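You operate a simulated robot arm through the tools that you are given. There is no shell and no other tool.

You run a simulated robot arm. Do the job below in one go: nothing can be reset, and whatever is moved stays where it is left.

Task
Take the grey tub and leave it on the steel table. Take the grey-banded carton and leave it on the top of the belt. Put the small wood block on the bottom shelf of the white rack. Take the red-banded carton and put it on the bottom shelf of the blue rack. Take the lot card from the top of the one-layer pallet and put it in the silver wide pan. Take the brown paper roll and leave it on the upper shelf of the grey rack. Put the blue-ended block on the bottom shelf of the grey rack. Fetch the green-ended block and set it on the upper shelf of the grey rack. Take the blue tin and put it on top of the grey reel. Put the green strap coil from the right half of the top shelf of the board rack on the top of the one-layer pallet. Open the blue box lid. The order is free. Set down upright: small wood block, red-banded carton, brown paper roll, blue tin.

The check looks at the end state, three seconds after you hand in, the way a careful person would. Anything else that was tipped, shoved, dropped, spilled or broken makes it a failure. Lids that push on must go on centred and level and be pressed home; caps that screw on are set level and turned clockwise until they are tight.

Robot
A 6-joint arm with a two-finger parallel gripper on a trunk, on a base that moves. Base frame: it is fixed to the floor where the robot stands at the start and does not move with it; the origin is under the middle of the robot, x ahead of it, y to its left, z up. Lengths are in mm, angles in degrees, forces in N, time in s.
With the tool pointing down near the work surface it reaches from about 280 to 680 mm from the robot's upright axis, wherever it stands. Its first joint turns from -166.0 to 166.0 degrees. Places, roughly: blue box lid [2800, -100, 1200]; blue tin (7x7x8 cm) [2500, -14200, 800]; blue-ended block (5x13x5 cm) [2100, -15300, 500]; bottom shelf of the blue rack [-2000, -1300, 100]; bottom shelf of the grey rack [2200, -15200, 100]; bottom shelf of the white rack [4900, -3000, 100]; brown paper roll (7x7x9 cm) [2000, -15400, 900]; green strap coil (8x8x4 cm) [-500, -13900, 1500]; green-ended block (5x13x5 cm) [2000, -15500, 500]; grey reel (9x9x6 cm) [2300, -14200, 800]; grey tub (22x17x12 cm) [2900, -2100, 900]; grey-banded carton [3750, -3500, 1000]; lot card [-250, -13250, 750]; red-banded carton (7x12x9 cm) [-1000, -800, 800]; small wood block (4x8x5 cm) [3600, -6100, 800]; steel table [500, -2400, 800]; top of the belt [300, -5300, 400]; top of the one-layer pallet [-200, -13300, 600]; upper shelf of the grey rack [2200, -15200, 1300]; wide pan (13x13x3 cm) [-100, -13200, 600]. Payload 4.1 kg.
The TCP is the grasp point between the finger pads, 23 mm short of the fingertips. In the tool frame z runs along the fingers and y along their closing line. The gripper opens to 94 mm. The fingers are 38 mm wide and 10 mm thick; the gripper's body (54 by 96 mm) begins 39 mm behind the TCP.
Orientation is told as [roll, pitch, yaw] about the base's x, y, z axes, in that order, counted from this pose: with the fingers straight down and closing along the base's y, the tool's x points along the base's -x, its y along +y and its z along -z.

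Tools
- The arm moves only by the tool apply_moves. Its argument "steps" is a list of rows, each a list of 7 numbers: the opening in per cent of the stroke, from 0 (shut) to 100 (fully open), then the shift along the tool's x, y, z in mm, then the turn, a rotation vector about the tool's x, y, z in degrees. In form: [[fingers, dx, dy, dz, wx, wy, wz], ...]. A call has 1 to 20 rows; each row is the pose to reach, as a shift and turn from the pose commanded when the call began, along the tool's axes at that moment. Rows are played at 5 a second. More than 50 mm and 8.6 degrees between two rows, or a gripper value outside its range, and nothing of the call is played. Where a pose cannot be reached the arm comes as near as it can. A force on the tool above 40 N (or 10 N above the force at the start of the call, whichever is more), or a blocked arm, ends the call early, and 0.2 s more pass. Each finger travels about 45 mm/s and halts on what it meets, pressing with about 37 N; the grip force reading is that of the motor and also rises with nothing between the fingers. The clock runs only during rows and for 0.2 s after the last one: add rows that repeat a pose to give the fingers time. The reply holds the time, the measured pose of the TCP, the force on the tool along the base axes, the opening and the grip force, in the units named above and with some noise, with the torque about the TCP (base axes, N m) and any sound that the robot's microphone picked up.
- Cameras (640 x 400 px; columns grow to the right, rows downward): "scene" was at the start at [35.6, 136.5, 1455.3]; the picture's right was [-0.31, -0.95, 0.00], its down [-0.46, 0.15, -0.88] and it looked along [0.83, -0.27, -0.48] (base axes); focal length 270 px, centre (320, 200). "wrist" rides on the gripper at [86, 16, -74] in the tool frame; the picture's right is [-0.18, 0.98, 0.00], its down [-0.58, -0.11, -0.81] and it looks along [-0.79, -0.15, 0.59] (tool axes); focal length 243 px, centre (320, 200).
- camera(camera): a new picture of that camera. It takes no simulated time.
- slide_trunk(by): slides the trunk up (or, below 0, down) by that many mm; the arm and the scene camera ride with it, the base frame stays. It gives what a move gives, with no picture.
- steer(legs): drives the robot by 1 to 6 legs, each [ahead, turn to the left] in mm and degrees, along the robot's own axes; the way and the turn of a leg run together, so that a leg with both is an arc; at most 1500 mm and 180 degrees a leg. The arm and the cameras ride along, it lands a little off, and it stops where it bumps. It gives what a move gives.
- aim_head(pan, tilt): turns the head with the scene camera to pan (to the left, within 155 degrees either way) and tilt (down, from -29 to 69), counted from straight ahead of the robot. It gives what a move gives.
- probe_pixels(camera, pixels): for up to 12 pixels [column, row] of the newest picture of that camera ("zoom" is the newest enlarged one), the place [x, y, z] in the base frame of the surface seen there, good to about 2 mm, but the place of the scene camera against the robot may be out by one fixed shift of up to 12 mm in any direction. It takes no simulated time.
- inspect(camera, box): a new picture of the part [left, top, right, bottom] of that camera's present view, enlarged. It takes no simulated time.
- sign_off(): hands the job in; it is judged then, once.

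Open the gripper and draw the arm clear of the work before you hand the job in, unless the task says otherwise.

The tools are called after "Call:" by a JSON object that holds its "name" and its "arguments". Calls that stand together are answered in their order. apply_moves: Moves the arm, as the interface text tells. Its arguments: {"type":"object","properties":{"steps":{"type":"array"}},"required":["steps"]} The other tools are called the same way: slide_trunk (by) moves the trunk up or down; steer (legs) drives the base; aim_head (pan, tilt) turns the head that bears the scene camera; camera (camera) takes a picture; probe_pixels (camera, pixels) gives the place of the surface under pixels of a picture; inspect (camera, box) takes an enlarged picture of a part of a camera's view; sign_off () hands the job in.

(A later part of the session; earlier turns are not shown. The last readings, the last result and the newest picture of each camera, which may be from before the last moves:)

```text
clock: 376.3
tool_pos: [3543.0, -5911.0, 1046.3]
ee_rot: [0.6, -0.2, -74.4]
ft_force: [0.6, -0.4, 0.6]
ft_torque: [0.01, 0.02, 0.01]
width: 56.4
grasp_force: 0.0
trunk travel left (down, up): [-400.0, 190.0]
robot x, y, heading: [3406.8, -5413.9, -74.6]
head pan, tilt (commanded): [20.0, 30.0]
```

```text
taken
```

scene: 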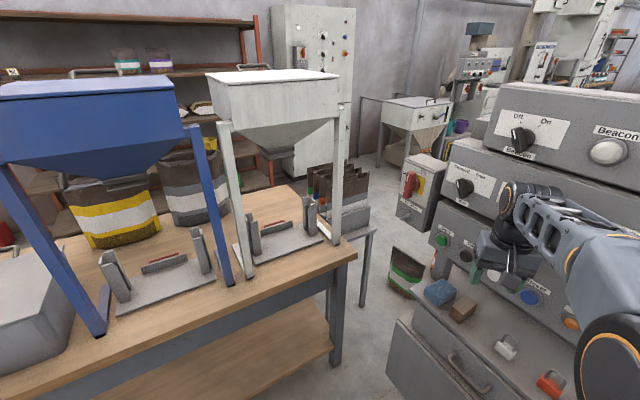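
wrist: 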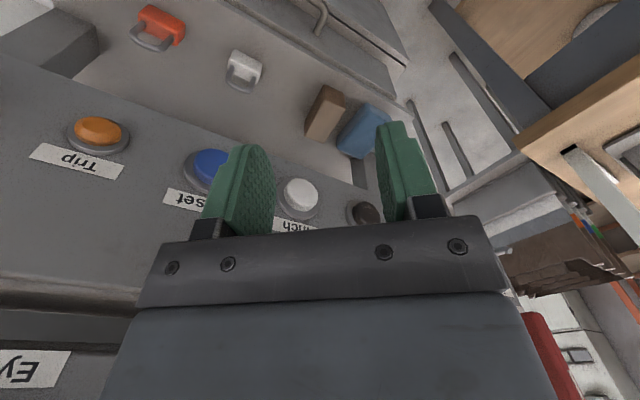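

The panel looks undisturbed; the wood block is at scene (463,308) / wrist (325,112). I back off 120 mm and probe the block.

Call:
{"name": "steer", "arguments": {"legs": [[-120, 0]]}}

Call:
{"name": "aim_head", "arguments": {"pan": -5, "tilt": 35}}

Call:
{"name": "camera", "arguments": {"camera": "scene"}}

Call:
{"name": "camera", "arguments": {"camera": "wrist"}}

```text
clock: 377.6
tool_pos: [3511.3, -5796.9, 1045.8]
ee_rot: [0.5, -0.2, -74.6]
ft_force: [-0.9, 0.8, -0.5]
ft_torque: [0.0, 0.02, -0.01]
width: 56.6
grasp_force: 0.0
trunk travel left (down, up): [-400.0, 190.0]
robot x, y, heading: [3374.1, -5299.2, -74.6]
head pan, tilt (commanded): [20.0, 30.0]
```

```text
clock: 378.4
tool_pos: [3511.6, -5796.7, 1046.9]
ee_rot: [0.5, -0.3, -74.5]
ft_force: [0.0, -0.5, -0.5]
ft_torque: [0.0, -0.01, 0.03]
width: 56.2
grasp_force: 0.0
trunk travel left (down, up): [-400.0, 190.0]
robot x, y, heading: [3371.0, -5298.4, -74.9]
head pan, tilt (commanded): [-5.0, 35.0]
```

```text
taken
```

scene: 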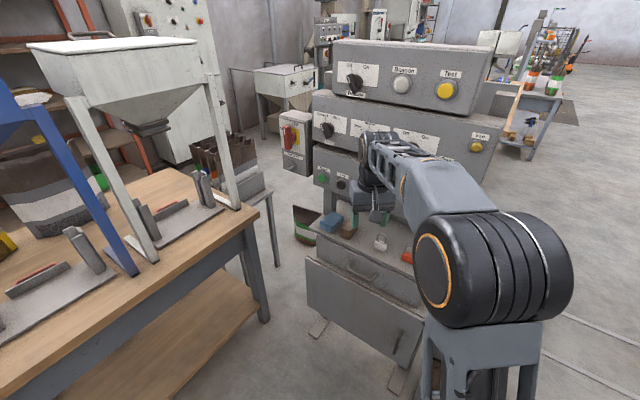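

```text
taken
```

wrist: 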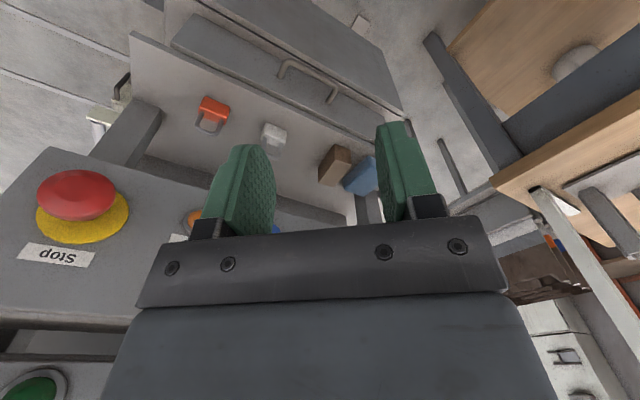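

I probe the wood block, desk surface, panel face and desk front edge in both views.

Call:
{"name": "inspect", "arguments": {"camera": "wrist", "box": [240, 90, 400, 210]}}

Call:
{"name": "probe_pixels", "arguments": {"camera": "zoom", "pixels": [[350, 240], [390, 270], [430, 240], [370, 310], [300, 290], [250, 330], [470, 330], [110, 130], [200, 180], [330, 200], [450, 230]]}}

Call:
{"name": "inspect", "arguments": {"camera": "scene", "box": [290, 150, 450, 290]}}

Call:
{"name": "probe_pixels", "arguments": {"camera": "scene", "pixels": [[348, 228], [346, 233], [332, 222], [360, 240], [330, 240], [330, 180], [400, 160], [400, 100], [310, 262], [420, 310], [380, 245], [340, 205]]}}

```text
3.33 times, centred on (320, 150) of wrist
```

zoom: 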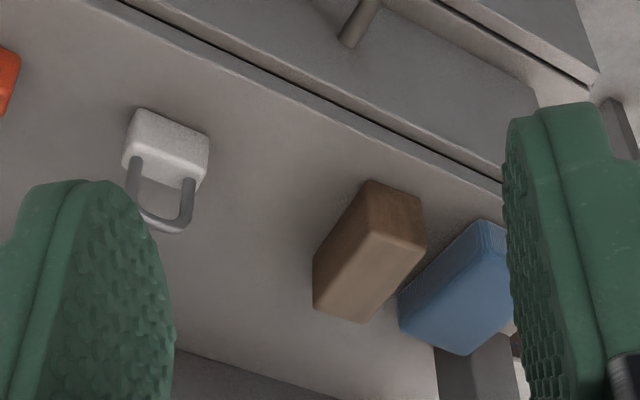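

```text
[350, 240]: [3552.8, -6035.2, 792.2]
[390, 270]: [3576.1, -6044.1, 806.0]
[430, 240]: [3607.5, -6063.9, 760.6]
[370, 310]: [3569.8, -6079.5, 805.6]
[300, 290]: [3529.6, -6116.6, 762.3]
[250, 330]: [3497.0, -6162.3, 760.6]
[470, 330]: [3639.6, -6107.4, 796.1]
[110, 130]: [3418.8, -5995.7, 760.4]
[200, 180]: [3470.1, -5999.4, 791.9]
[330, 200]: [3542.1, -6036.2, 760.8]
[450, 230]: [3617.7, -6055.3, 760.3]
```

```text
2.86 times, centred on (370, 220) of scene
```

zoom: 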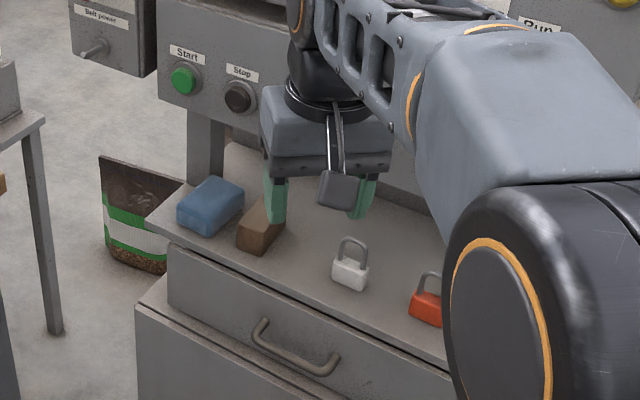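

```text
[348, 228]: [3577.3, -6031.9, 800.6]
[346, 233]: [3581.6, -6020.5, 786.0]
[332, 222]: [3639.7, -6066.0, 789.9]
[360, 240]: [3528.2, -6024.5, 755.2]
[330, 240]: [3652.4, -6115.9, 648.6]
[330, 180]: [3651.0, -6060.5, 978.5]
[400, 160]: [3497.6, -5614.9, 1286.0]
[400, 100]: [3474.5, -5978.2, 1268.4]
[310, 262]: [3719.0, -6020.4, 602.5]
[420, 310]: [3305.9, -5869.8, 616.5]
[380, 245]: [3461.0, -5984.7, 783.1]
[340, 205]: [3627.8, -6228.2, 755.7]
```

Desk z≈760.5 and block top z≈806. I zoom closer on the block for its orientation.

Call:
{"name": "inspect", "arguments": {"camera": "wrist", "box": [308, 138, 358, 192]}}

Call:
{"name": "probe_pixels", "arguments": {"camera": "zoom", "pixels": [[150, 330], [250, 370], [230, 200], [420, 220], [330, 180], [330, 130], [300, 280], [160, 200], [380, 250], [200, 250]]}}

```text
7.41 times, centred on (333, 165) of wrist
```

zoom: 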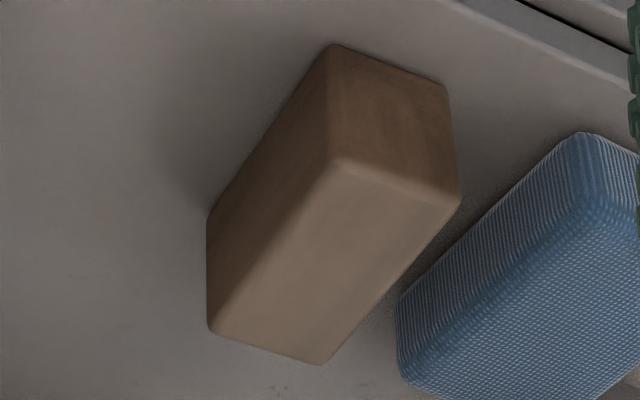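

```text
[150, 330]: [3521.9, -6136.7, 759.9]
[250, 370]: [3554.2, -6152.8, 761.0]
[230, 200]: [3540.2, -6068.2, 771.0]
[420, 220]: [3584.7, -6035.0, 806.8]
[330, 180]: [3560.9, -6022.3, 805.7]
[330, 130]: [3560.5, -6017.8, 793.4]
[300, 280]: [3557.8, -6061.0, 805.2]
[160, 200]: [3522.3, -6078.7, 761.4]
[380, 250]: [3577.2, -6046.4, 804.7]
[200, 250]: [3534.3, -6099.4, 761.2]
```

I probe the top-face corners: (335,172), (448,205), (318,350), (222,325).

Call:
{"name": "probe_pixels", "arguments": {"camera": "zoom", "pixels": [[336, 174], [446, 206], [318, 352], [222, 325], [270, 250], [385, 290], [330, 270], [480, 330], [590, 160]]}}

```text
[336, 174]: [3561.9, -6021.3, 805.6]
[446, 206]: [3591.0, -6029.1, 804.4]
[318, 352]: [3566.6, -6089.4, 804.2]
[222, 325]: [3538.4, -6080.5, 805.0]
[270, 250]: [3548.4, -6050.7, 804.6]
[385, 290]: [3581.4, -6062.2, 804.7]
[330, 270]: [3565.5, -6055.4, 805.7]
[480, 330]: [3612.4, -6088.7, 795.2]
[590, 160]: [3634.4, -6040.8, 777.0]
```

The block sits under the overhanging panel beside a blue item, with its long axis at about -111°. I retract the arm so that nothing can be hit while turning.

Call:
{"name": "apply_moves", "arguments": {"steps": [[60, 45, 0, 0, 0, 0, 0], [60, 90, 0, 0, 0, 0, 0], [60, 135, 0, 0, 0, 0, 0], [60, 180, 0, 0, 0, 0, 0], [60, 180, 0, 0, 0, 0, 0]]}}

Call:
{"name": "probe_pixels", "arguments": {"camera": "scene", "pixels": [[324, 186], [326, 190], [322, 178], [345, 190], [365, 185], [440, 205], [470, 150], [345, 165], [470, 170], [440, 60], [420, 100], [355, 200]]}}

```text
clock: 379.6
tool_pos: [3461.8, -5622.8, 1044.7]
ee_rot: [0.4, -0.4, -74.5]
ft_force: [-0.9, 0.8, -0.4]
ft_torque: [-0.02, 0.0, -0.02]
width: 56.3
grasp_force: 0.0
trunk travel left (down, up): [-400.0, 190.0]
robot x, y, heading: [3371.1, -5294.5, -74.6]
head pan, tilt (commanded): [-5.0, 35.0]
```

```text
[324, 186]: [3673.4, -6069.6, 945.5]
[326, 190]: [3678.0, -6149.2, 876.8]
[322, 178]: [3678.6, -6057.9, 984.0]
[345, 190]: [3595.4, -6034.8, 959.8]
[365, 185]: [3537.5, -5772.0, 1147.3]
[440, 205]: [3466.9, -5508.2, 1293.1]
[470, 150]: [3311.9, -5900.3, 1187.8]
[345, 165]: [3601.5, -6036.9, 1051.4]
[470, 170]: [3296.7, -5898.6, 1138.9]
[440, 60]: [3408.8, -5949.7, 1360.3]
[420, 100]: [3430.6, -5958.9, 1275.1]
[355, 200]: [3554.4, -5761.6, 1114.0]
```

Panel bottom edge is at z≈950, face at n≈-4000; a 45° tilted approach clears it. I reposition with the arm retracted so I face the block along its long axis.

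Call:
{"name": "steer", "arguments": {"legs": [[0, -129.9], [-450, 0], [0, 92.5]]}}

Call:
{"name": "aim_head", "arguments": {"pan": 0, "tilt": 40}}

Call:
{"name": "camera", "arguments": {"camera": "scene"}}

```text
clock: 391.6
tool_pos: [3679.1, -5784.9, 1043.3]
ee_rot: [0.5, -0.3, -109.2]
ft_force: [-0.3, -0.5, 1.2]
ft_torque: [-0.01, -0.03, 0.03]
width: 56.4
grasp_force: 0.0
trunk travel left (down, up): [-400.0, 190.0]
robot x, y, heading: [3793.7, -5465.5, -109.4]
head pan, tilt (commanded): [-5.0, 35.0]
```

```text
clock: 392.2
tool_pos: [3679.2, -5784.8, 1044.5]
ee_rot: [0.5, -0.4, -109.2]
ft_force: [-0.2, -0.3, 0.4]
ft_torque: [0.02, 0.05, 0.0]
width: 56.4
grasp_force: 0.1
trunk travel left (down, up): [-400.0, 190.0]
robot x, y, heading: [3793.0, -5465.6, -109.5]
head pan, tilt (commanded): [0.0, 40.0]
```

```text
taken
```

scene: 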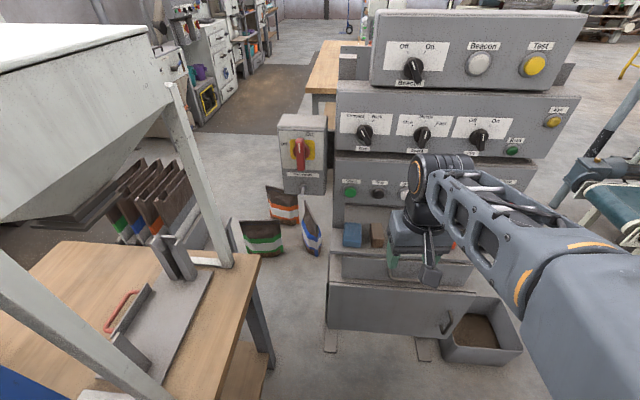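

The block is ~632 mm ahead. I move forward and tilt the tool 45° to a standoff pose in front of the panel.

Call:
{"name": "apply_moves", "arguments": {"steps": [[60, -25, 0, 16, 0, -7.5, 0], [60, -50, 0, 32, 0, -15, 0], [60, -75, 0, 48, 0, -22.5, 0], [60, -100, 0, 64, 0, -30, 0], [60, -120, 0, 80, 0, -37.5, 0], [60, -140, 0, 95, 0, -44.6, 0], [60, -140, 0, 95, 0, -44.6, 0]]}}

Call:
{"name": "camera", "arguments": {"camera": "wrist"}}

```text
clock: 393.8
tool_pos: [3633.0, -5917.2, 949.5]
ee_rot: [0.4, -44.9, -109.6]
ft_force: [-0.5, 0.3, 0.0]
ft_torque: [0.03, 0.05, 0.03]
width: 56.7
grasp_force: 0.1
trunk travel left (down, up): [-400.0, 190.0]
robot x, y, heading: [3792.5, -5468.1, -109.2]
head pan, tilt (commanded): [0.0, 40.0]
```

```text
taken
```

wrist: 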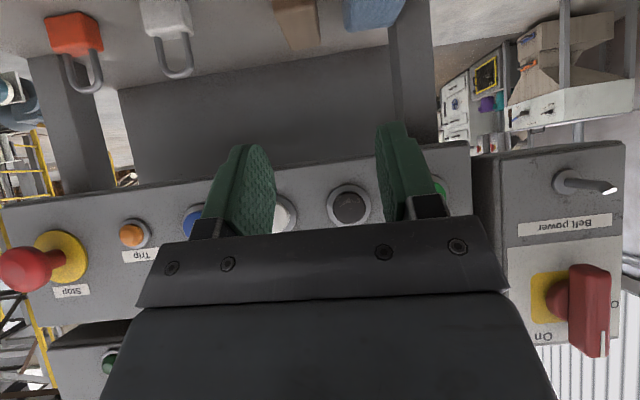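

The block's near end is at (297,20) beside the blue item. I lower 65 mm to see the gap better.

Call:
{"name": "apply_moves", "arguments": {"steps": [[60, 23, -10, 23, 0, 0, 0], [60, 46, -18, 46, 0, 0, 0], [60, 46, -18, 46, 0, 0, 0]]}}

Call:
{"name": "camera", "arguments": {"camera": "wrist"}}

Call:
{"name": "inspect", "arguments": {"camera": "wrist", "box": [250, 0, 430, 110]}}

```text
clock: 394.6
tool_pos: [3616.5, -5913.7, 882.5]
ee_rot: [0.9, -44.8, -109.8]
ft_force: [0.0, -0.9, -0.1]
ft_torque: [-0.01, 0.02, 0.02]
width: 56.5
grasp_force: 0.1
trunk travel left (down, up): [-400.0, 190.0]
robot x, y, heading: [3792.2, -5467.4, -109.3]
head pan, tilt (commanded): [0.0, 40.0]
```

```text
taken
```

wrist: 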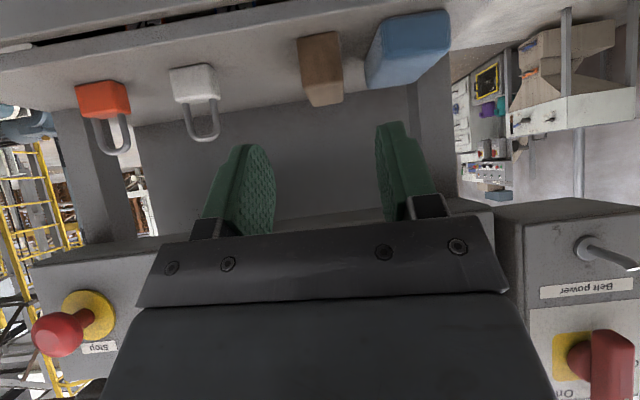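

```text
3.56 times, centred on (340, 55) of wrist
```

zoom: 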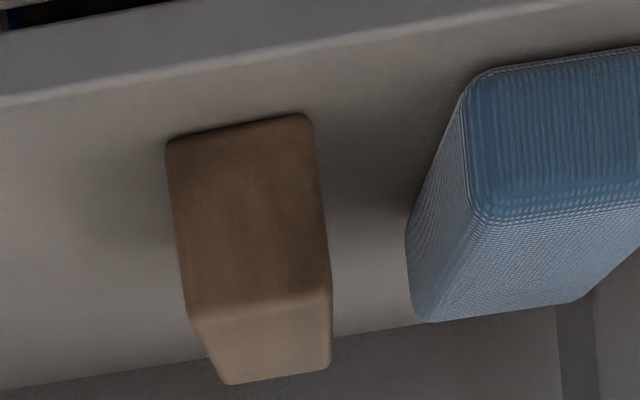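

From here a clear gap of ~20 mm shows between block and blue item. I probe the block's faces and the blue item's left side.

Call:
{"name": "probe_pixels", "arguments": {"camera": "zoom", "pixels": [[195, 295], [325, 280], [175, 150], [305, 125], [228, 375], [325, 355], [415, 290], [412, 235], [465, 100], [370, 200], [475, 215], [100, 250]]}}

```text
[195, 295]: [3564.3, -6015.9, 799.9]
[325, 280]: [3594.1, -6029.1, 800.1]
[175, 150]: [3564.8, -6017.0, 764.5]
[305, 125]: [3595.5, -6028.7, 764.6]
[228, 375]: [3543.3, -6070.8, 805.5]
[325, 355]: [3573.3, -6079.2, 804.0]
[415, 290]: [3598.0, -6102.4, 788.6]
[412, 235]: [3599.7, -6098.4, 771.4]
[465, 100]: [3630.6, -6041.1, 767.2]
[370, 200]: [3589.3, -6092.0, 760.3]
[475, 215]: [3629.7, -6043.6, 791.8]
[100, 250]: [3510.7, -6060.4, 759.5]
```

The gap is really 28-36 mm, ample. I align with the block's axis (-112°) and approach along the 45° line to 50 mm short, then check.

Call:
{"name": "apply_moves", "arguments": {"steps": [[60, -24, 0, 0, 0.9, 0, 0.9], [60, -47, 0, 0, 1.7, 0, 1.7], [60, -47, 0, 40, 1.7, 0, 1.7], [60, -47, 0, 80, 1.7, 0, 1.7], [60, -47, 0, 120, 1.7, 0, 1.7], [60, -47, 0, 120, 1.7, 0, 1.7]]}}

Call:
{"name": "camera", "arguments": {"camera": "wrist"}}

```text
clock: 396.0
tool_pos: [3578.4, -6026.2, 831.6]
ee_rot: [0.7, -44.8, -112.2]
ft_force: [1.0, -0.4, -1.0]
ft_torque: [0.01, -0.03, 0.01]
width: 56.4
grasp_force: 0.1
trunk travel left (down, up): [-400.0, 190.0]
robot x, y, heading: [3793.2, -5468.0, -109.1]
head pan, tilt (commanded): [0.0, 40.0]
```

```text
taken
```

wrist: 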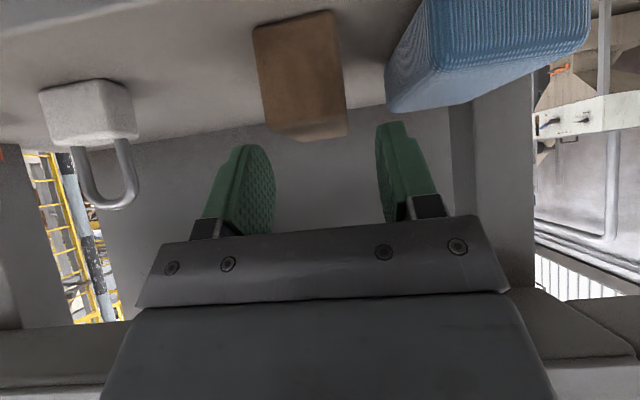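

Aligned (near-face centre at column ~307 as expected). I advance the last 49 mm and close.

Call:
{"name": "apply_moves", "arguments": {"steps": [[60, 0, 0, 25, 0, 0, 0], [60, 0, 0, 49, 0, 0, 0], [60, 0, 0, 49, 0, 0, 0], [0, 0, 0, 49, 0, 0, 0], [0, 0, 0, 49, 0, 0, 0], [0, 0, 0, 49, 0, 0, 0], [0, 0, 0, 49, 0, 0, 0]]}}

Call:
{"name": "camera", "arguments": {"camera": "wrist"}}

```text
clock: 397.6
tool_pos: [3565.5, -6056.4, 798.9]
ee_rot: [0.7, -44.8, -112.1]
ft_force: [0.2, 0.1, 0.9]
ft_torque: [0.02, 0.0, -0.01]
width: 37.4
grasp_force: 37.3
trunk travel left (down, up): [-400.0, 190.0]
robot x, y, heading: [3793.5, -5468.2, -109.2]
head pan, tilt (commanded): [0.0, 40.0]
```

```text
taken
```

wrist: 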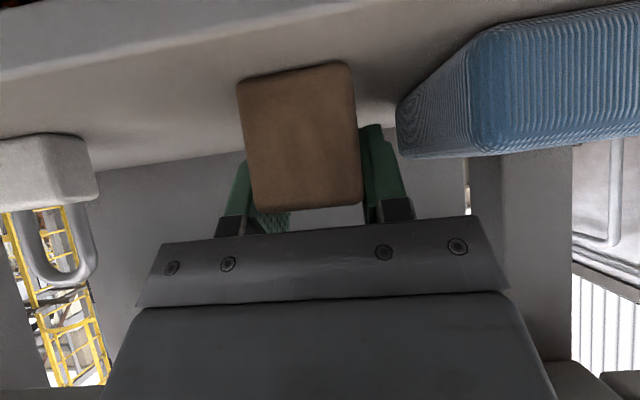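

Gripped at 37.4 mm. I lift 25 mm slowly.

Call:
{"name": "apply_moves", "arguments": {"steps": [[0, -1.5, 0, -1.5, 0, 0, 0], [0, -3.5, 0, -3.5, 0, 0, 0], [0, -7, 0, -7, 0, 0, 0], [0, -11, 0, -11, 0, 0, 0], [0, -15, 0, -15, 0, 0, 0], [0, -18, 0, -18, 0, 0, 0], [0, -18, 0, -18, 0, 0, 0]]}}

Call:
{"name": "camera", "arguments": {"camera": "wrist"}}

```text
clock: 399.2
tool_pos: [3566.2, -6055.8, 822.9]
ee_rot: [0.7, -44.8, -112.3]
ft_force: [0.9, 0.4, -0.1]
ft_torque: [0.03, -0.02, 0.0]
width: 37.6
grasp_force: 37.5
trunk travel left (down, up): [-400.0, 190.0]
robot x, y, heading: [3792.4, -5467.2, -109.6]
head pan, tilt (commanded): [0.0, 40.0]
```

```text
taken
```

wrist: 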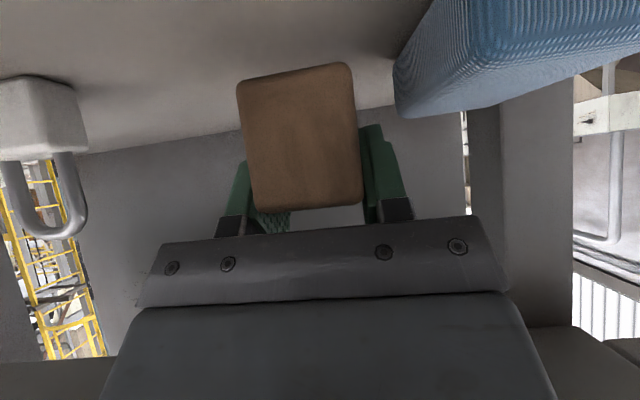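

The block is lifted. I reverse 300 mm away from the cabinet, then turn right (through open floor) to face the white rack.

Call:
{"name": "steer", "arguments": {"legs": [[-300, 0], [0, -95], [0, -90]]}}

Call:
{"name": "aim_head", "arguments": {"pan": 0, "tilt": 20}}

Call:
{"name": "camera", "arguments": {"camera": "scene"}}

```text
clock: 409.1
tool_pos: [4177.9, -4620.3, 822.5]
ee_rot: [0.7, -44.8, 62.0]
ft_force: [-0.2, 0.1, -1.4]
ft_torque: [-0.01, 0.0, 0.01]
width: 37.3
grasp_force: 36.7
trunk travel left (down, up): [-400.0, 190.0]
robot x, y, heading: [3894.9, -5184.3, 64.8]
head pan, tilt (commanded): [0.0, 40.0]
```

```text
clock: 410.0
tool_pos: [4178.8, -4618.9, 822.8]
ee_rot: [0.7, -44.8, 62.1]
ft_force: [-0.5, 0.3, 0.4]
ft_torque: [0.02, -0.01, -0.04]
width: 37.5
grasp_force: 37.2
trunk travel left (down, up): [-400.0, 190.0]
robot x, y, heading: [3896.7, -5188.3, 64.9]
head pan, tilt (commanded): [0.0, 20.0]
```

```text
taken
```

scene: 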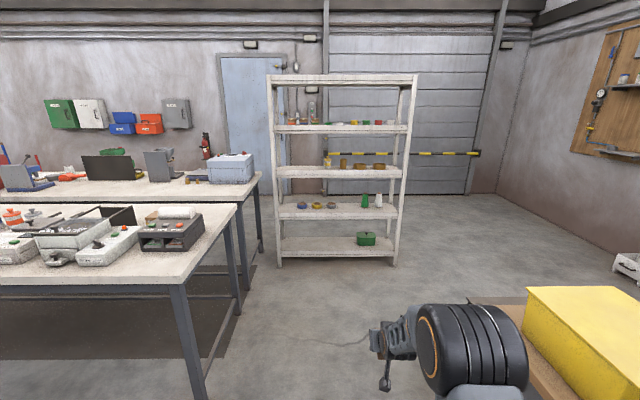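

The white rack is ahead; bottom shelf at row ~247 with a green item at (366,239). I zoom to verify the bottom shelf and, in passing, the blue lid at (122,123).

Call:
{"name": "inspect", "arguments": {"camera": "scene", "box": [260, 190, 420, 280]}}

Call:
{"name": "probe_pixels", "arguments": {"camera": "scene", "pixels": [[280, 262], [394, 262], [315, 247], [340, 245], [315, 253], [366, 239], [300, 215], [315, 220], [385, 247]]}}

Call:
{"name": "inspect", "arguments": {"camera": "scene", "box": [80, 90, 200, 150]}}

```text
4.00 times, centred on (340, 235) of scene
```

zoom: 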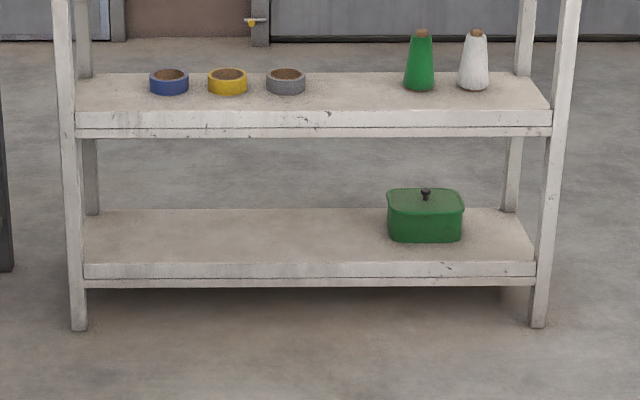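

```text
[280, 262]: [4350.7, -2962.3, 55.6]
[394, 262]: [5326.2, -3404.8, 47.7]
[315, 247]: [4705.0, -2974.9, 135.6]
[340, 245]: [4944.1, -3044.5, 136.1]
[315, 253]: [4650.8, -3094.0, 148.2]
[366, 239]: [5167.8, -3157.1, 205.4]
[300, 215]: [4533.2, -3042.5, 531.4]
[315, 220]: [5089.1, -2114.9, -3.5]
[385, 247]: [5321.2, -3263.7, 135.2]
```

```text
5.33 times, centred on (140, 120) of scene
```

zoom: 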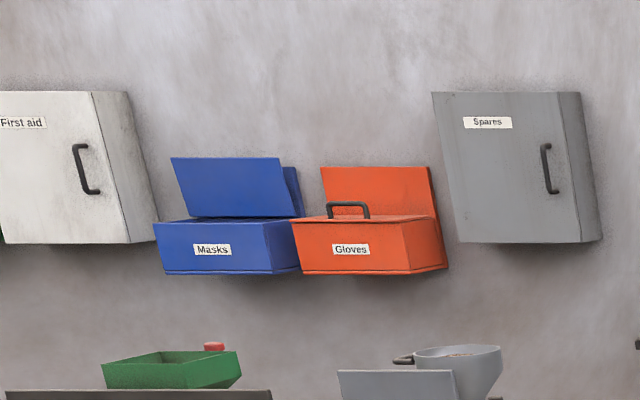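

The lid is still open and the shelf is free on its left half. I drive 1000 mm toward the rack, then lower the trunk and test the low reach in free space.

Call:
{"name": "steer", "arguments": {"legs": [[1100, 0.6]]}}

Call:
{"name": "slide_trunk", "arguments": {"by": -400}}

Call:
{"name": "apply_moves", "arguments": {"steps": [[0, 25, 0, 25, 0, 0, 0], [0, 50, 0, 50, 0, 0, 0], [0, 80, 0, 80, 0, 0, 0], [0, 110, 0, 110, 0, 0, 0], [0, 140, 0, 140, 0, 0, 0], [0, 155, 0, 155, 0, 0, 0], [0, 165, 0, 165, 0, 0, 0], [0, 165, 0, 165, 0, 0, 0]]}}

Call:
{"name": "camera", "arguments": {"camera": "scene"}}

```text
clock: 415.7
tool_pos: [4627.1, -3592.2, 823.1]
ee_rot: [0.7, -44.7, 63.5]
ft_force: [0.3, 0.4, -1.0]
ft_torque: [0.0, -0.02, -0.01]
width: 37.4
grasp_force: 37.0
trunk travel left (down, up): [-400.0, 190.0]
robot x, y, heading: [4353.9, -4162.5, 66.2]
head pan, tilt (commanded): [0.0, 20.0]
```

```text
clock: 419.5
tool_pos: [4626.7, -3590.6, 422.6]
ee_rot: [0.7, -44.8, 63.5]
ft_force: [0.2, 0.0, -0.3]
ft_torque: [0.01, 0.02, 0.0]
width: 37.3
grasp_force: 36.9
trunk travel left (down, up): [0.0, 590.0]
robot x, y, heading: [4355.0, -4161.2, 66.1]
head pan, tilt (commanded): [0.0, 20.0]
```

```text
clock: 421.3
tool_pos: [4621.5, -3591.9, 189.2]
ee_rot: [0.7, -44.8, 63.4]
ft_force: [0.6, 0.5, -0.3]
ft_torque: [0.0, 0.02, -0.03]
width: 37.2
grasp_force: 36.9
trunk travel left (down, up): [0.0, 590.0]
robot x, y, heading: [4354.9, -4161.6, 66.2]
head pan, tilt (commanded): [0.0, 20.0]
```

```text
taken
```

scene: 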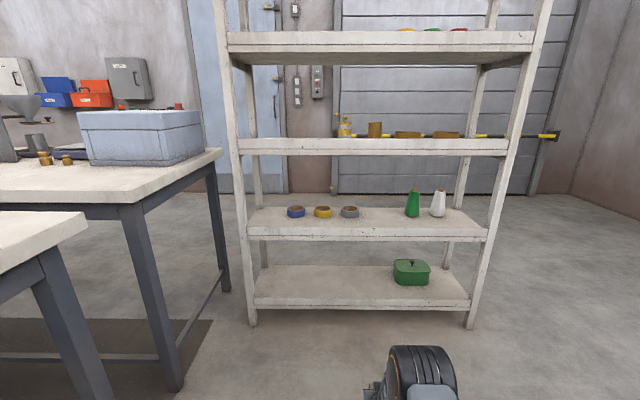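

Low reach works (z=189 at 45° tilt). I raise to ~260 and drive forward so the block passes over the shelf's front rail.

Call:
{"name": "apply_moves", "arguments": {"steps": [[0, -25, 0, -25, 0, 0, 0], [0, -50, 0, -50, 0, 0, 0], [0, -50, 0, -50, 0, 0, 0]]}}

Call:
{"name": "steer", "arguments": {"legs": [[430, 0]]}}

Call:
{"name": "aim_head", "arguments": {"pan": 0, "tilt": 40}}

Call:
{"name": "camera", "arguments": {"camera": "scene"}}

Call:
{"name": "camera", "arguments": {"camera": "wrist"}}

```text
clock: 422.1
tool_pos: [4624.3, -3593.2, 260.9]
ee_rot: [0.7, -44.8, 63.5]
ft_force: [-0.6, -0.2, -0.5]
ft_torque: [0.02, 0.0, 0.01]
width: 37.2
grasp_force: 37.4
trunk travel left (down, up): [0.0, 590.0]
robot x, y, heading: [4356.7, -4164.2, 66.3]
head pan, tilt (commanded): [0.0, 20.0]
```

```text
clock: 424.7
tool_pos: [4793.3, -3206.3, 260.3]
ee_rot: [0.8, -44.7, 63.4]
ft_force: [1.0, 0.0, -0.4]
ft_torque: [-0.01, 0.02, 0.02]
width: 37.4
grasp_force: 36.8
trunk travel left (down, up): [0.0, 590.0]
robot x, y, heading: [4523.6, -3776.0, 66.4]
head pan, tilt (commanded): [0.0, 20.0]
```

```text
clock: 425.5
tool_pos: [4793.9, -3207.3, 260.1]
ee_rot: [0.7, -44.8, 63.4]
ft_force: [-0.2, -0.2, -0.3]
ft_torque: [0.0, 0.01, 0.0]
width: 37.7
grasp_force: 36.9
trunk travel left (down, up): [0.0, 590.0]
robot x, y, heading: [4525.3, -3774.6, 66.1]
head pan, tilt (commanded): [0.0, 40.0]
```

```text
taken
```

scene: 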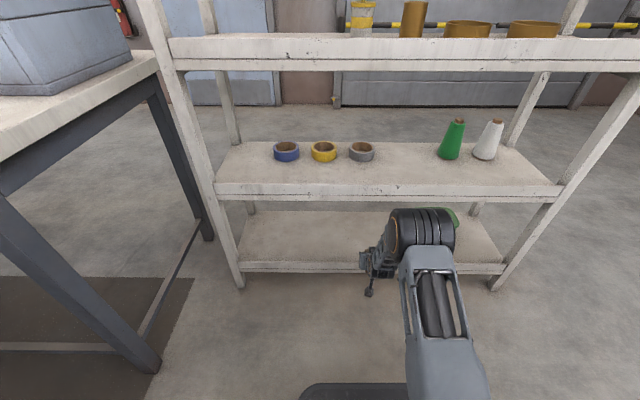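

```text
taken
```

wrist: 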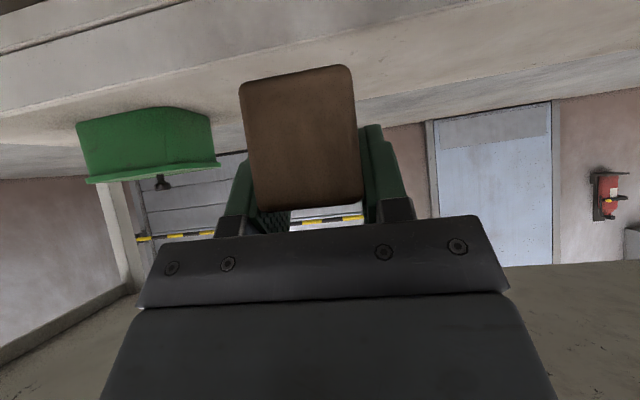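

I probe the rail and shelf board in the wrist view for exact heights.

Call:
{"name": "probe_pixels", "arguments": {"camera": "wrist", "pixels": [[500, 30], [500, 60], [500, 75], [500, 90], [60, 85], [60, 100], [60, 140], [100, 30], [145, 145], [400, 105]]}}

```text
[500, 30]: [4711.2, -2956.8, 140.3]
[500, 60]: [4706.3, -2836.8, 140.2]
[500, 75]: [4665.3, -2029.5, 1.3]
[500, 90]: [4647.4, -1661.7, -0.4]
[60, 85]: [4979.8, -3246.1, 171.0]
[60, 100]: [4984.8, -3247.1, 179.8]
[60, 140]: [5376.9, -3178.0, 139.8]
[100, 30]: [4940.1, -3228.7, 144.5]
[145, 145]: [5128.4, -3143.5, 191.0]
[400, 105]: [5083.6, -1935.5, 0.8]
```

Board z=140, rail top ≈181. I drive 130 mm further in, then lower to just above the board.

Call:
{"name": "steer", "arguments": {"legs": [[130, 0]]}}

Call:
{"name": "apply_moves", "arguments": {"steps": [[0, 14, 0, 14, 0, 0, 0], [0, 28, 0, 28, 0, 0, 0], [0, 42, 0, 42, 0, 0, 0], [0, 52, 0, 52, 0, 0, 0], [0, 54.5, 0, 54.5, 0, 0, 0], [0, 54.5, 0, 54.5, 0, 0, 0]]}}

Call:
{"name": "camera", "arguments": {"camera": "wrist"}}

```text
clock: 426.8
tool_pos: [4845.0, -3090.9, 260.3]
ee_rot: [0.6, -44.8, 63.5]
ft_force: [0.3, 0.7, -0.3]
ft_torque: [0.0, 0.01, -0.01]
width: 37.7
grasp_force: 36.9
trunk travel left (down, up): [0.0, 590.0]
robot x, y, heading: [4575.4, -3665.9, 66.2]
head pan, tilt (commanded): [0.0, 40.0]
```

```text
clock: 428.2
tool_pos: [4844.3, -3089.3, 183.0]
ee_rot: [0.7, -44.8, 63.4]
ft_force: [-0.4, 0.7, -0.4]
ft_torque: [0.02, 0.01, -0.03]
width: 37.4
grasp_force: 37.3
trunk travel left (down, up): [0.0, 590.0]
robot x, y, heading: [4576.0, -3660.9, 66.1]
head pan, tilt (commanded): [0.0, 40.0]
```

```text
taken
```

wrist: 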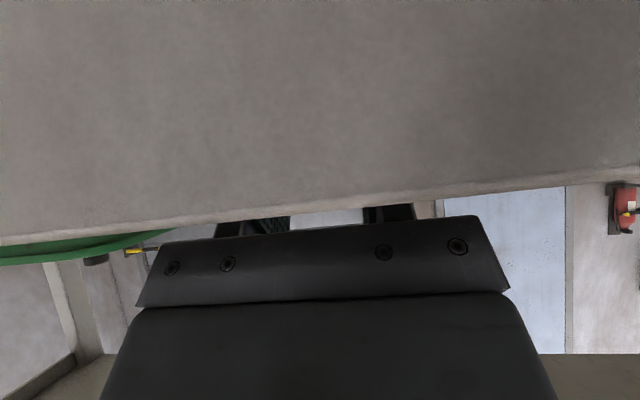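

The wrist camera is now just outside the rail, so I make no forward motion; I lower straight down the last ~5 mm.

Call:
{"name": "apply_moves", "arguments": {"steps": [[0, 1, 0, 1, 0, 0, 0], [0, 2, 0, 2, 0, 0, 0], [0, 3, 0, 3, 0, 0, 0], [0, 3.6, 0, 3.6, 0, 0, 0], [0, 3.6, 0, 3.6, 0, 0, 0]]}}

```text
clock: 429.4
tool_pos: [4843.9, -3091.3, 178.5]
ee_rot: [0.7, -44.9, 63.3]
ft_force: [-0.3, 0.0, 1.3]
ft_torque: [-0.04, 0.01, -0.01]
width: 37.5
grasp_force: 36.9
trunk travel left (down, up): [0.0, 590.0]
robot x, y, heading: [4576.9, -3660.8, 66.6]
head pan, tilt (commanded): [0.0, 40.0]
```

Touching (1.3 N). Half a mm more, then open and retract along the tool axis.

Call:
{"name": "apply_moves", "arguments": {"steps": [[0, 0.5, 0, 0.5, 0, 0, 0], [30, 0.5, 0, 0.5, 0, 0, 0], [55, 0.5, 0, 0.5, 0, 0, 0], [60, 0.5, 0, 0.5, 0, 0, 0], [60, 0.5, 0, 0.5, 0, 0, 0]]}}

Call:
{"name": "apply_moves", "arguments": {"steps": [[60, 0, 0, -15, 0, 0, 0], [60, 0, 0, -35, 0, 0, 0], [60, 0, 0, -60, 0, 0, 0], [60, 0, 0, -100, 0, 0, 0], [60, 0, 0, -140, 0, 0, 0], [60, 0, 0, -140, 0, 0, 0]]}}

Call:
{"name": "camera", "arguments": {"camera": "wrist"}}

Call:
{"name": "camera", "arguments": {"camera": "scene"}}

```text
clock: 430.6
tool_pos: [4844.4, -3090.3, 178.9]
ee_rot: [0.7, -44.9, 63.4]
ft_force: [-0.3, 0.7, -0.4]
ft_torque: [0.0, -0.03, 0.02]
width: 56.6
grasp_force: 0.1
trunk travel left (down, up): [0.0, 590.0]
robot x, y, heading: [4571.1, -3666.5, 66.3]
head pan, tilt (commanded): [0.0, 40.0]
```

```text
clock: 432.0
tool_pos: [4798.9, -3177.0, 276.9]
ee_rot: [0.7, -44.8, 63.4]
ft_force: [0.0, -0.3, -0.2]
ft_torque: [0.02, -0.01, -0.02]
width: 56.5
grasp_force: 0.0
trunk travel left (down, up): [0.0, 590.0]
robot x, y, heading: [4578.5, -3660.9, 66.1]
head pan, tilt (commanded): [0.0, 40.0]
```

```text
taken
```

wrist: 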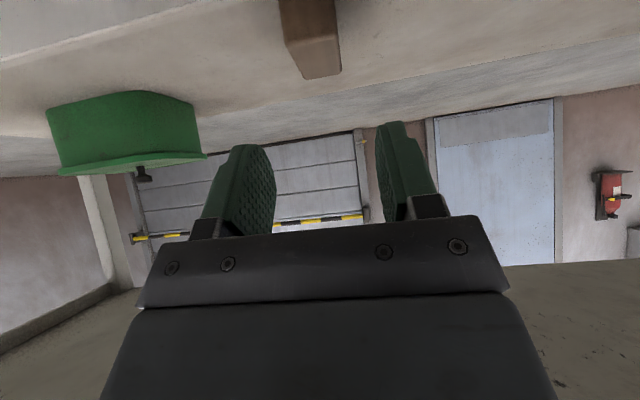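

```text
taken
```

scene: 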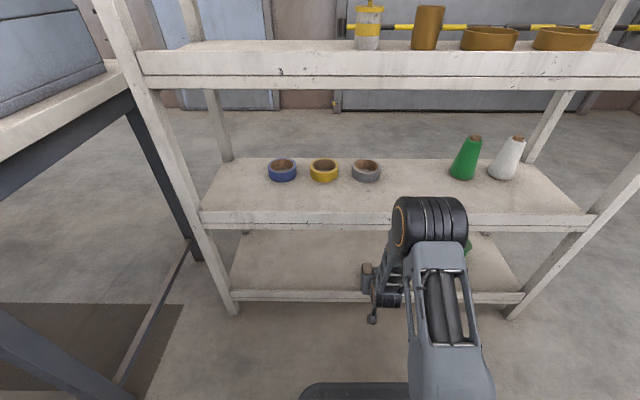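

The block stands on the bottom shelf (wrist 315,40). I reverse, raise the trunk, straighten the tool, and check the shelf.

Call:
{"name": "steer", "arguments": {"legs": [[-450, 0]]}}

Call:
{"name": "slide_trunk", "arguments": {"by": 400}}

Call:
{"name": "apply_moves", "arguments": {"steps": [[60, 5, 0, -40, 0, 7.5, 0], [60, 10, 0, -80, 0, 15, 0], [60, 15, 0, -120, 0, 22.5, 0], [60, 20, 0, -160, 0, 30, 0], [60, 25, 0, -200, 0, 37.5, 0], [60, 30, 0, -240, 0, 44.8, 0], [60, 30, 0, -280, 0, 44.8, 0], [60, 30, 0, -280, 0, 44.8, 0]]}}

Call:
{"name": "inspect", "arguments": {"camera": "scene", "box": [200, 130, 480, 330]}}

```text
clock: 434.7
tool_pos: [4618.9, -3591.1, 275.7]
ee_rot: [0.7, -44.7, 63.0]
ft_force: [0.0, 0.3, 0.4]
ft_torque: [0.0, -0.01, 0.04]
width: 56.6
grasp_force: 0.1
trunk travel left (down, up): [0.0, 590.0]
robot x, y, heading: [4397.7, -4075.6, 66.0]
head pan, tilt (commanded): [0.0, 40.0]
```

```text
clock: 438.6
tool_pos: [4620.4, -3592.0, 676.2]
ee_rot: [0.7, -44.7, 63.0]
ft_force: [0.8, 0.3, 0.2]
ft_torque: [0.0, -0.02, -0.04]
width: 56.5
grasp_force: 0.1
trunk travel left (down, up): [-400.0, 190.0]
robot x, y, heading: [4393.0, -4074.8, 65.8]
head pan, tilt (commanded): [0.0, 40.0]
```

```text
clock: 440.4
tool_pos: [4525.1, -3786.7, 857.9]
ee_rot: [0.5, 0.0, 63.5]
ft_force: [0.0, -0.7, 0.0]
ft_torque: [0.03, 0.02, -0.01]
width: 56.5
grasp_force: 0.1
trunk travel left (down, up): [-400.0, 190.0]
robot x, y, heading: [4396.9, -4072.6, 65.8]
head pan, tilt (commanded): [0.0, 40.0]
```

```text
2.00 times, centred on (340, 230) of scene
```

zoom: 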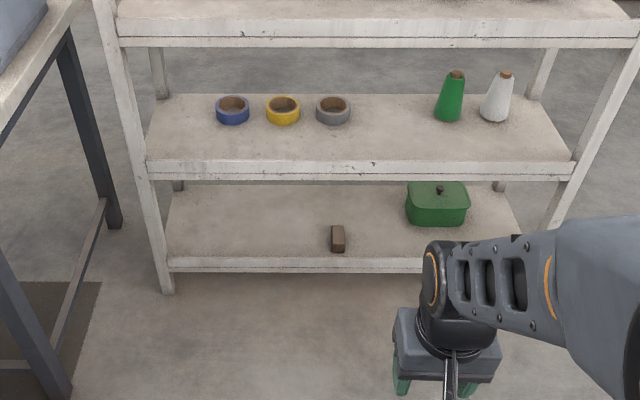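

The wood block is properly on the bottom shelf. Now I head for the far area (y≈-13000..-15500); I drive to the gap between belt end and roller cart and look ahead.

Call:
{"name": "steer", "arguments": {"legs": [[0, 141.4], [1400, 0], [278, 0], [0, 38.3]]}}

Call:
{"name": "aim_head", "arguments": {"pan": 0, "tilt": 12}}

Call:
{"name": "camera", "arguments": {"camera": "scene"}}

```text
clock: 456.5
tool_pos: [2823.8, -5178.0, 857.7]
ee_rot: [0.5, 0.1, -115.1]
ft_force: [-0.2, -0.3, -1.0]
ft_torque: [0.04, -0.03, 0.0]
width: 56.2
grasp_force: 0.1
trunk travel left (down, up): [-400.0, 190.0]
robot x, y, heading: [2949.8, -4885.1, -112.8]
head pan, tilt (commanded): [0.0, 40.0]
```

```text
clock: 457.4
tool_pos: [2824.1, -5178.3, 856.3]
ee_rot: [0.4, 0.1, -115.2]
ft_force: [-0.8, -1.0, 0.2]
ft_torque: [0.0, 0.0, 0.0]
width: 56.5
grasp_force: 0.0
trunk travel left (down, up): [-400.0, 190.0]
robot x, y, heading: [2949.8, -4888.2, -112.8]
head pan, tilt (commanded): [0.0, 12.0]
```

```text
taken
```

scene: 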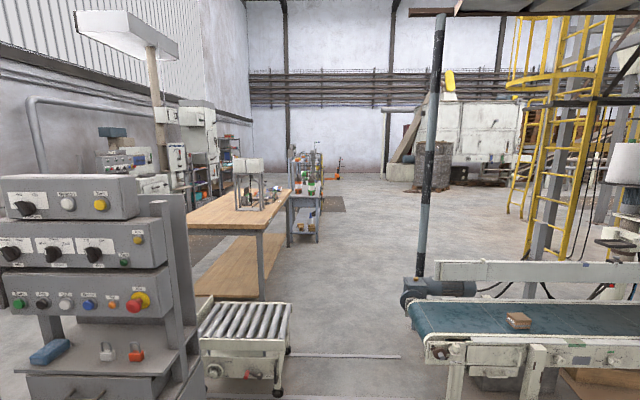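

The corridor ahead between roller cart (245,340) and belt (430,340) is open. I probe obstacle positions along it.

Call:
{"name": "probe_pixels", "arguments": {"camera": "scene", "pixels": [[290, 350], [420, 320], [262, 295], [315, 240], [418, 275], [350, 260], [370, 200], [430, 190], [338, 178], [520, 215], [460, 180], [390, 180]]}}

Call:
{"name": "inspect", "arguments": {"camera": "scene", "box": [240, 110, 560, 290]}}

```text
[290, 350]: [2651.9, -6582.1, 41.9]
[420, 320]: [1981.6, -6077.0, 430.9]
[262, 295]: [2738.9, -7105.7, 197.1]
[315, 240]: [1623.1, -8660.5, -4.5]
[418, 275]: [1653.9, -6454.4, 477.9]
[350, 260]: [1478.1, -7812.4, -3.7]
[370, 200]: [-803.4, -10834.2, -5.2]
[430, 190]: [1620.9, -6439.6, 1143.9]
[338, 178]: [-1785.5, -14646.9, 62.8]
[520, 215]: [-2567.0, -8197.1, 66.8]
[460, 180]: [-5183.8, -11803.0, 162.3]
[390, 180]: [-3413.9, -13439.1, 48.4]
```

```text
2.00 times, centred on (400, 200) of scene
```

zoom: 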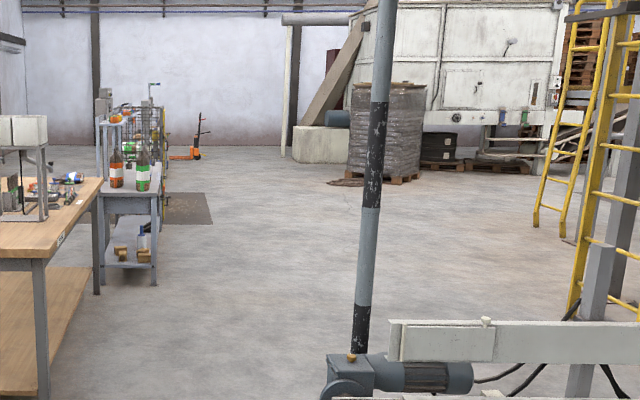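

The corridor is ~820 mm wide at the belt. I straighten the heading and drive 3 m along it.

Call:
{"name": "steer", "arguments": {"legs": [[0, -1.6], [1500, 0], [1500, 0]]}}

Call:
{"name": "camera", "arguments": {"camera": "scene"}}

```text
clock: 472.4
tool_pos: [1482.6, -7896.5, 857.7]
ee_rot: [0.6, 0.0, -118.9]
ft_force: [0.4, -0.4, -0.6]
ft_torque: [-0.03, 0.01, 0.02]
width: 56.4
grasp_force: 0.1
trunk travel left (down, up): [-400.0, 190.0]
robot x, y, heading: [1626.4, -7614.6, -116.8]
head pan, tilt (commanded): [0.0, 12.0]
```

```text
taken
```

scene: 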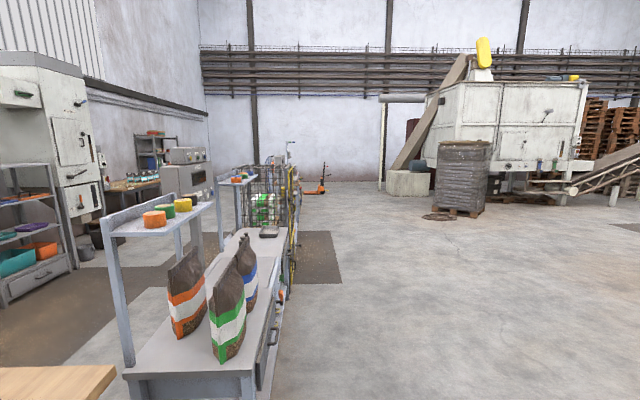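

Clear floor ahead. I continue 2.9 m.

Call:
{"name": "steer", "arguments": {"legs": [[0, 2], [1500, 0], [1400, 0]]}}

Call:
{"name": "camera", "arguments": {"camera": "scene"}}

Call:
{"name": "aim_head", "arguments": {"pan": 60, "tilt": 12}}

Call:
{"name": "camera", "arguments": {"camera": "scene"}}

```text
clock: 486.7
tool_pos: [268.2, -10526.8, 857.5]
ee_rot: [0.6, 0.0, -118.3]
ft_force: [-0.1, 0.3, -0.4]
ft_torque: [-0.01, 0.01, 0.0]
width: 56.6
grasp_force: 0.0
trunk travel left (down, up): [-400.0, 190.0]
robot x, y, heading: [410.0, -10247.4, -115.9]
head pan, tilt (commanded): [0.0, 12.0]
```

```text
taken
```

scene: 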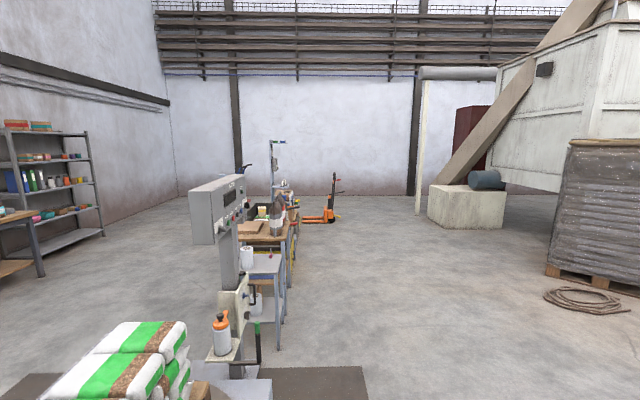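

```text
clock: 488.0
tool_pos: [269.9, -10527.3, 857.3]
ee_rot: [0.5, 0.0, -118.3]
ft_force: [-0.3, 0.2, -0.1]
ft_torque: [0.01, -0.01, 0.0]
width: 56.4
grasp_force: 0.0
trunk travel left (down, up): [-400.0, 190.0]
robot x, y, heading: [410.6, -10243.4, -115.8]
head pan, tilt (commanded): [60.0, 12.0]
```

```text
taken
```

scene: 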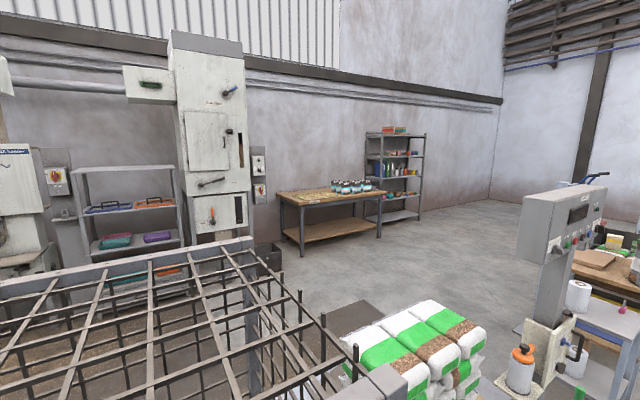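

The grey rack is at far left (395,180 in the second view). First I go on toward the pallet area, driving 2.6 m further and looking left.

Call:
{"name": "steer", "arguments": {"legs": [[0, 0.5], [1500, 0], [1200, 0]]}}

Call:
{"name": "aim_head", "arguments": {"pan": 50, "tilt": 20}}

Call:
{"name": "camera", "arguments": {"camera": "scene"}}

Call:
{"name": "aim_head", "arguments": {"pan": 110, "tilt": 20}}

Call:
{"name": "camera", "arguments": {"camera": "scene"}}

```text
clock: 501.4
tool_pos: [-939.1, -12919.0, 857.8]
ee_rot: [0.5, 0.1, -119.4]
ft_force: [-0.6, 0.3, -0.2]
ft_torque: [0.02, 0.0, 0.01]
width: 56.3
grasp_force: 0.0
trunk travel left (down, up): [-400.0, 190.0]
robot x, y, heading: [-793.7, -12638.1, -117.0]
head pan, tilt (commanded): [60.0, 12.0]
```

```text
clock: 502.1
tool_pos: [-939.5, -12919.2, 858.3]
ee_rot: [0.5, 0.0, -119.4]
ft_force: [-0.5, 0.2, -0.1]
ft_torque: [0.01, -0.03, 0.0]
width: 56.2
grasp_force: 0.1
trunk travel left (down, up): [-400.0, 190.0]
robot x, y, heading: [-794.4, -12639.7, -117.1]
head pan, tilt (commanded): [50.0, 20.0]
```

```text
taken
```

scene: 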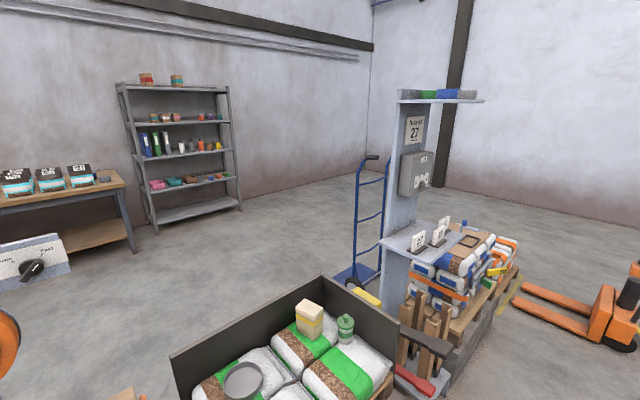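

```text
clock: 503.4
tool_pos: [-940.0, -12918.3, 857.2]
ee_rot: [0.5, 0.0, -119.5]
ft_force: [-0.1, -0.3, -0.4]
ft_torque: [0.02, 0.01, -0.01]
width: 56.4
grasp_force: 0.1
trunk travel left (down, up): [-400.0, 190.0]
robot x, y, heading: [-794.9, -12642.5, -116.9]
head pan, tilt (commanded): [110.0, 20.0]
```

```text
taken
```

scene: 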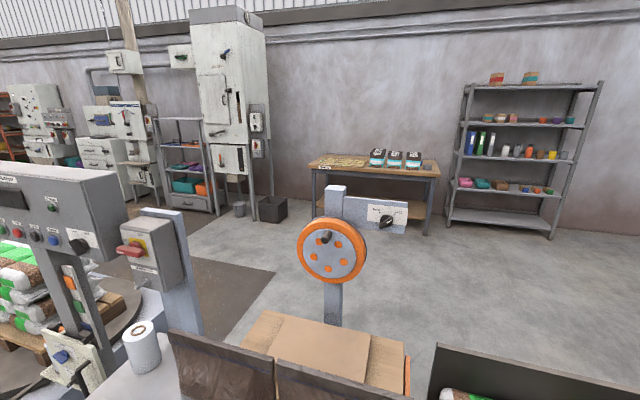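

The one-layer pallet with bags, pan and other items is at (290,350) in the pan-50 view; the board rack with coils on its top at (440,95). I look closer.

Call:
{"name": "aim_head", "arguments": {"pan": 50, "tilt": 38}}

Call:
{"name": "camera", "arguments": {"camera": "scene"}}

Call:
{"name": "inspect", "arguments": {"camera": "scene", "box": [170, 200, 450, 390]}}

```text
clock: 504.7
tool_pos: [-941.0, -12918.3, 857.5]
ee_rot: [0.5, -0.1, -119.3]
ft_force: [-0.5, -0.3, -0.3]
ft_torque: [0.02, -0.03, -0.02]
width: 56.4
grasp_force: 0.1
trunk travel left (down, up): [-400.0, 190.0]
robot x, y, heading: [-796.0, -12637.6, -117.0]
head pan, tilt (commanded): [50.0, 38.0]
```

```text
taken
```

scene: 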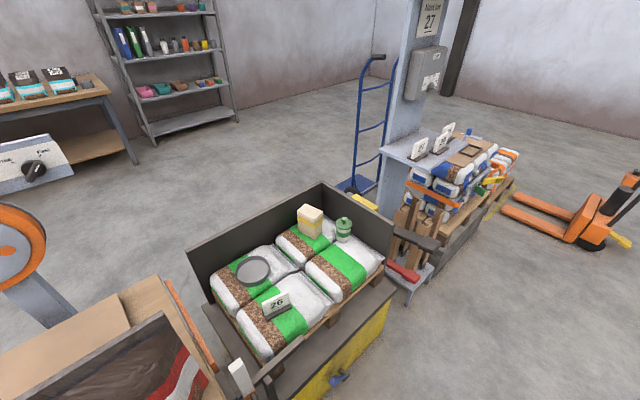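

```text
2.11 times, centred on (310, 295) of scene
```

zoom: 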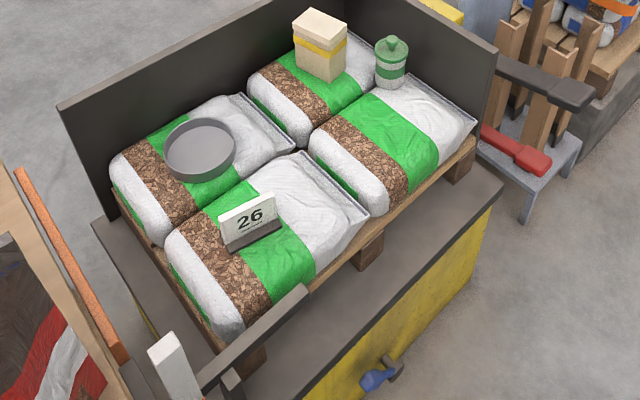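

I probe the card "26", pan, bags, canister and platform edges.

Call:
{"name": "probe_pixels", "arguments": {"camera": "zoom", "pixels": [[250, 215], [250, 240], [200, 150], [170, 135], [235, 150], [290, 260], [400, 130], [320, 40], [390, 60], [350, 350], [490, 190], [180, 360]]}}

Call:
{"name": "probe_pixels", "arguments": {"camera": "scene", "pixels": [[275, 375], [390, 290], [340, 340], [330, 185], [190, 245], [405, 150], [410, 290], [420, 60]]}}

```text
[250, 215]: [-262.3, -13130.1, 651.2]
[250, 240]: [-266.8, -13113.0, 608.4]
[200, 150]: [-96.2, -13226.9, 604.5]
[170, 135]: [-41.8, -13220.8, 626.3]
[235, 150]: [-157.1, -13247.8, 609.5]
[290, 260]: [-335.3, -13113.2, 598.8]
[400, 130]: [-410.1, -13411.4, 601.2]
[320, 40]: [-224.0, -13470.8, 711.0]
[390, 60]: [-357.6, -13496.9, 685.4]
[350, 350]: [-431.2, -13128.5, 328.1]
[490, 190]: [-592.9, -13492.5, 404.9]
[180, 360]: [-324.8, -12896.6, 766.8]
```

```text
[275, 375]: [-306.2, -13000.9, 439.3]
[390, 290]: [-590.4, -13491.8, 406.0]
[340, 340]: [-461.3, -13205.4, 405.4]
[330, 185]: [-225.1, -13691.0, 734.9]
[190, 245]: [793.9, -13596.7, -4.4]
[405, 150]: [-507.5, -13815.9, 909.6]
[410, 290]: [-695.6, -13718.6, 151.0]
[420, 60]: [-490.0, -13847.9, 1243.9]
```

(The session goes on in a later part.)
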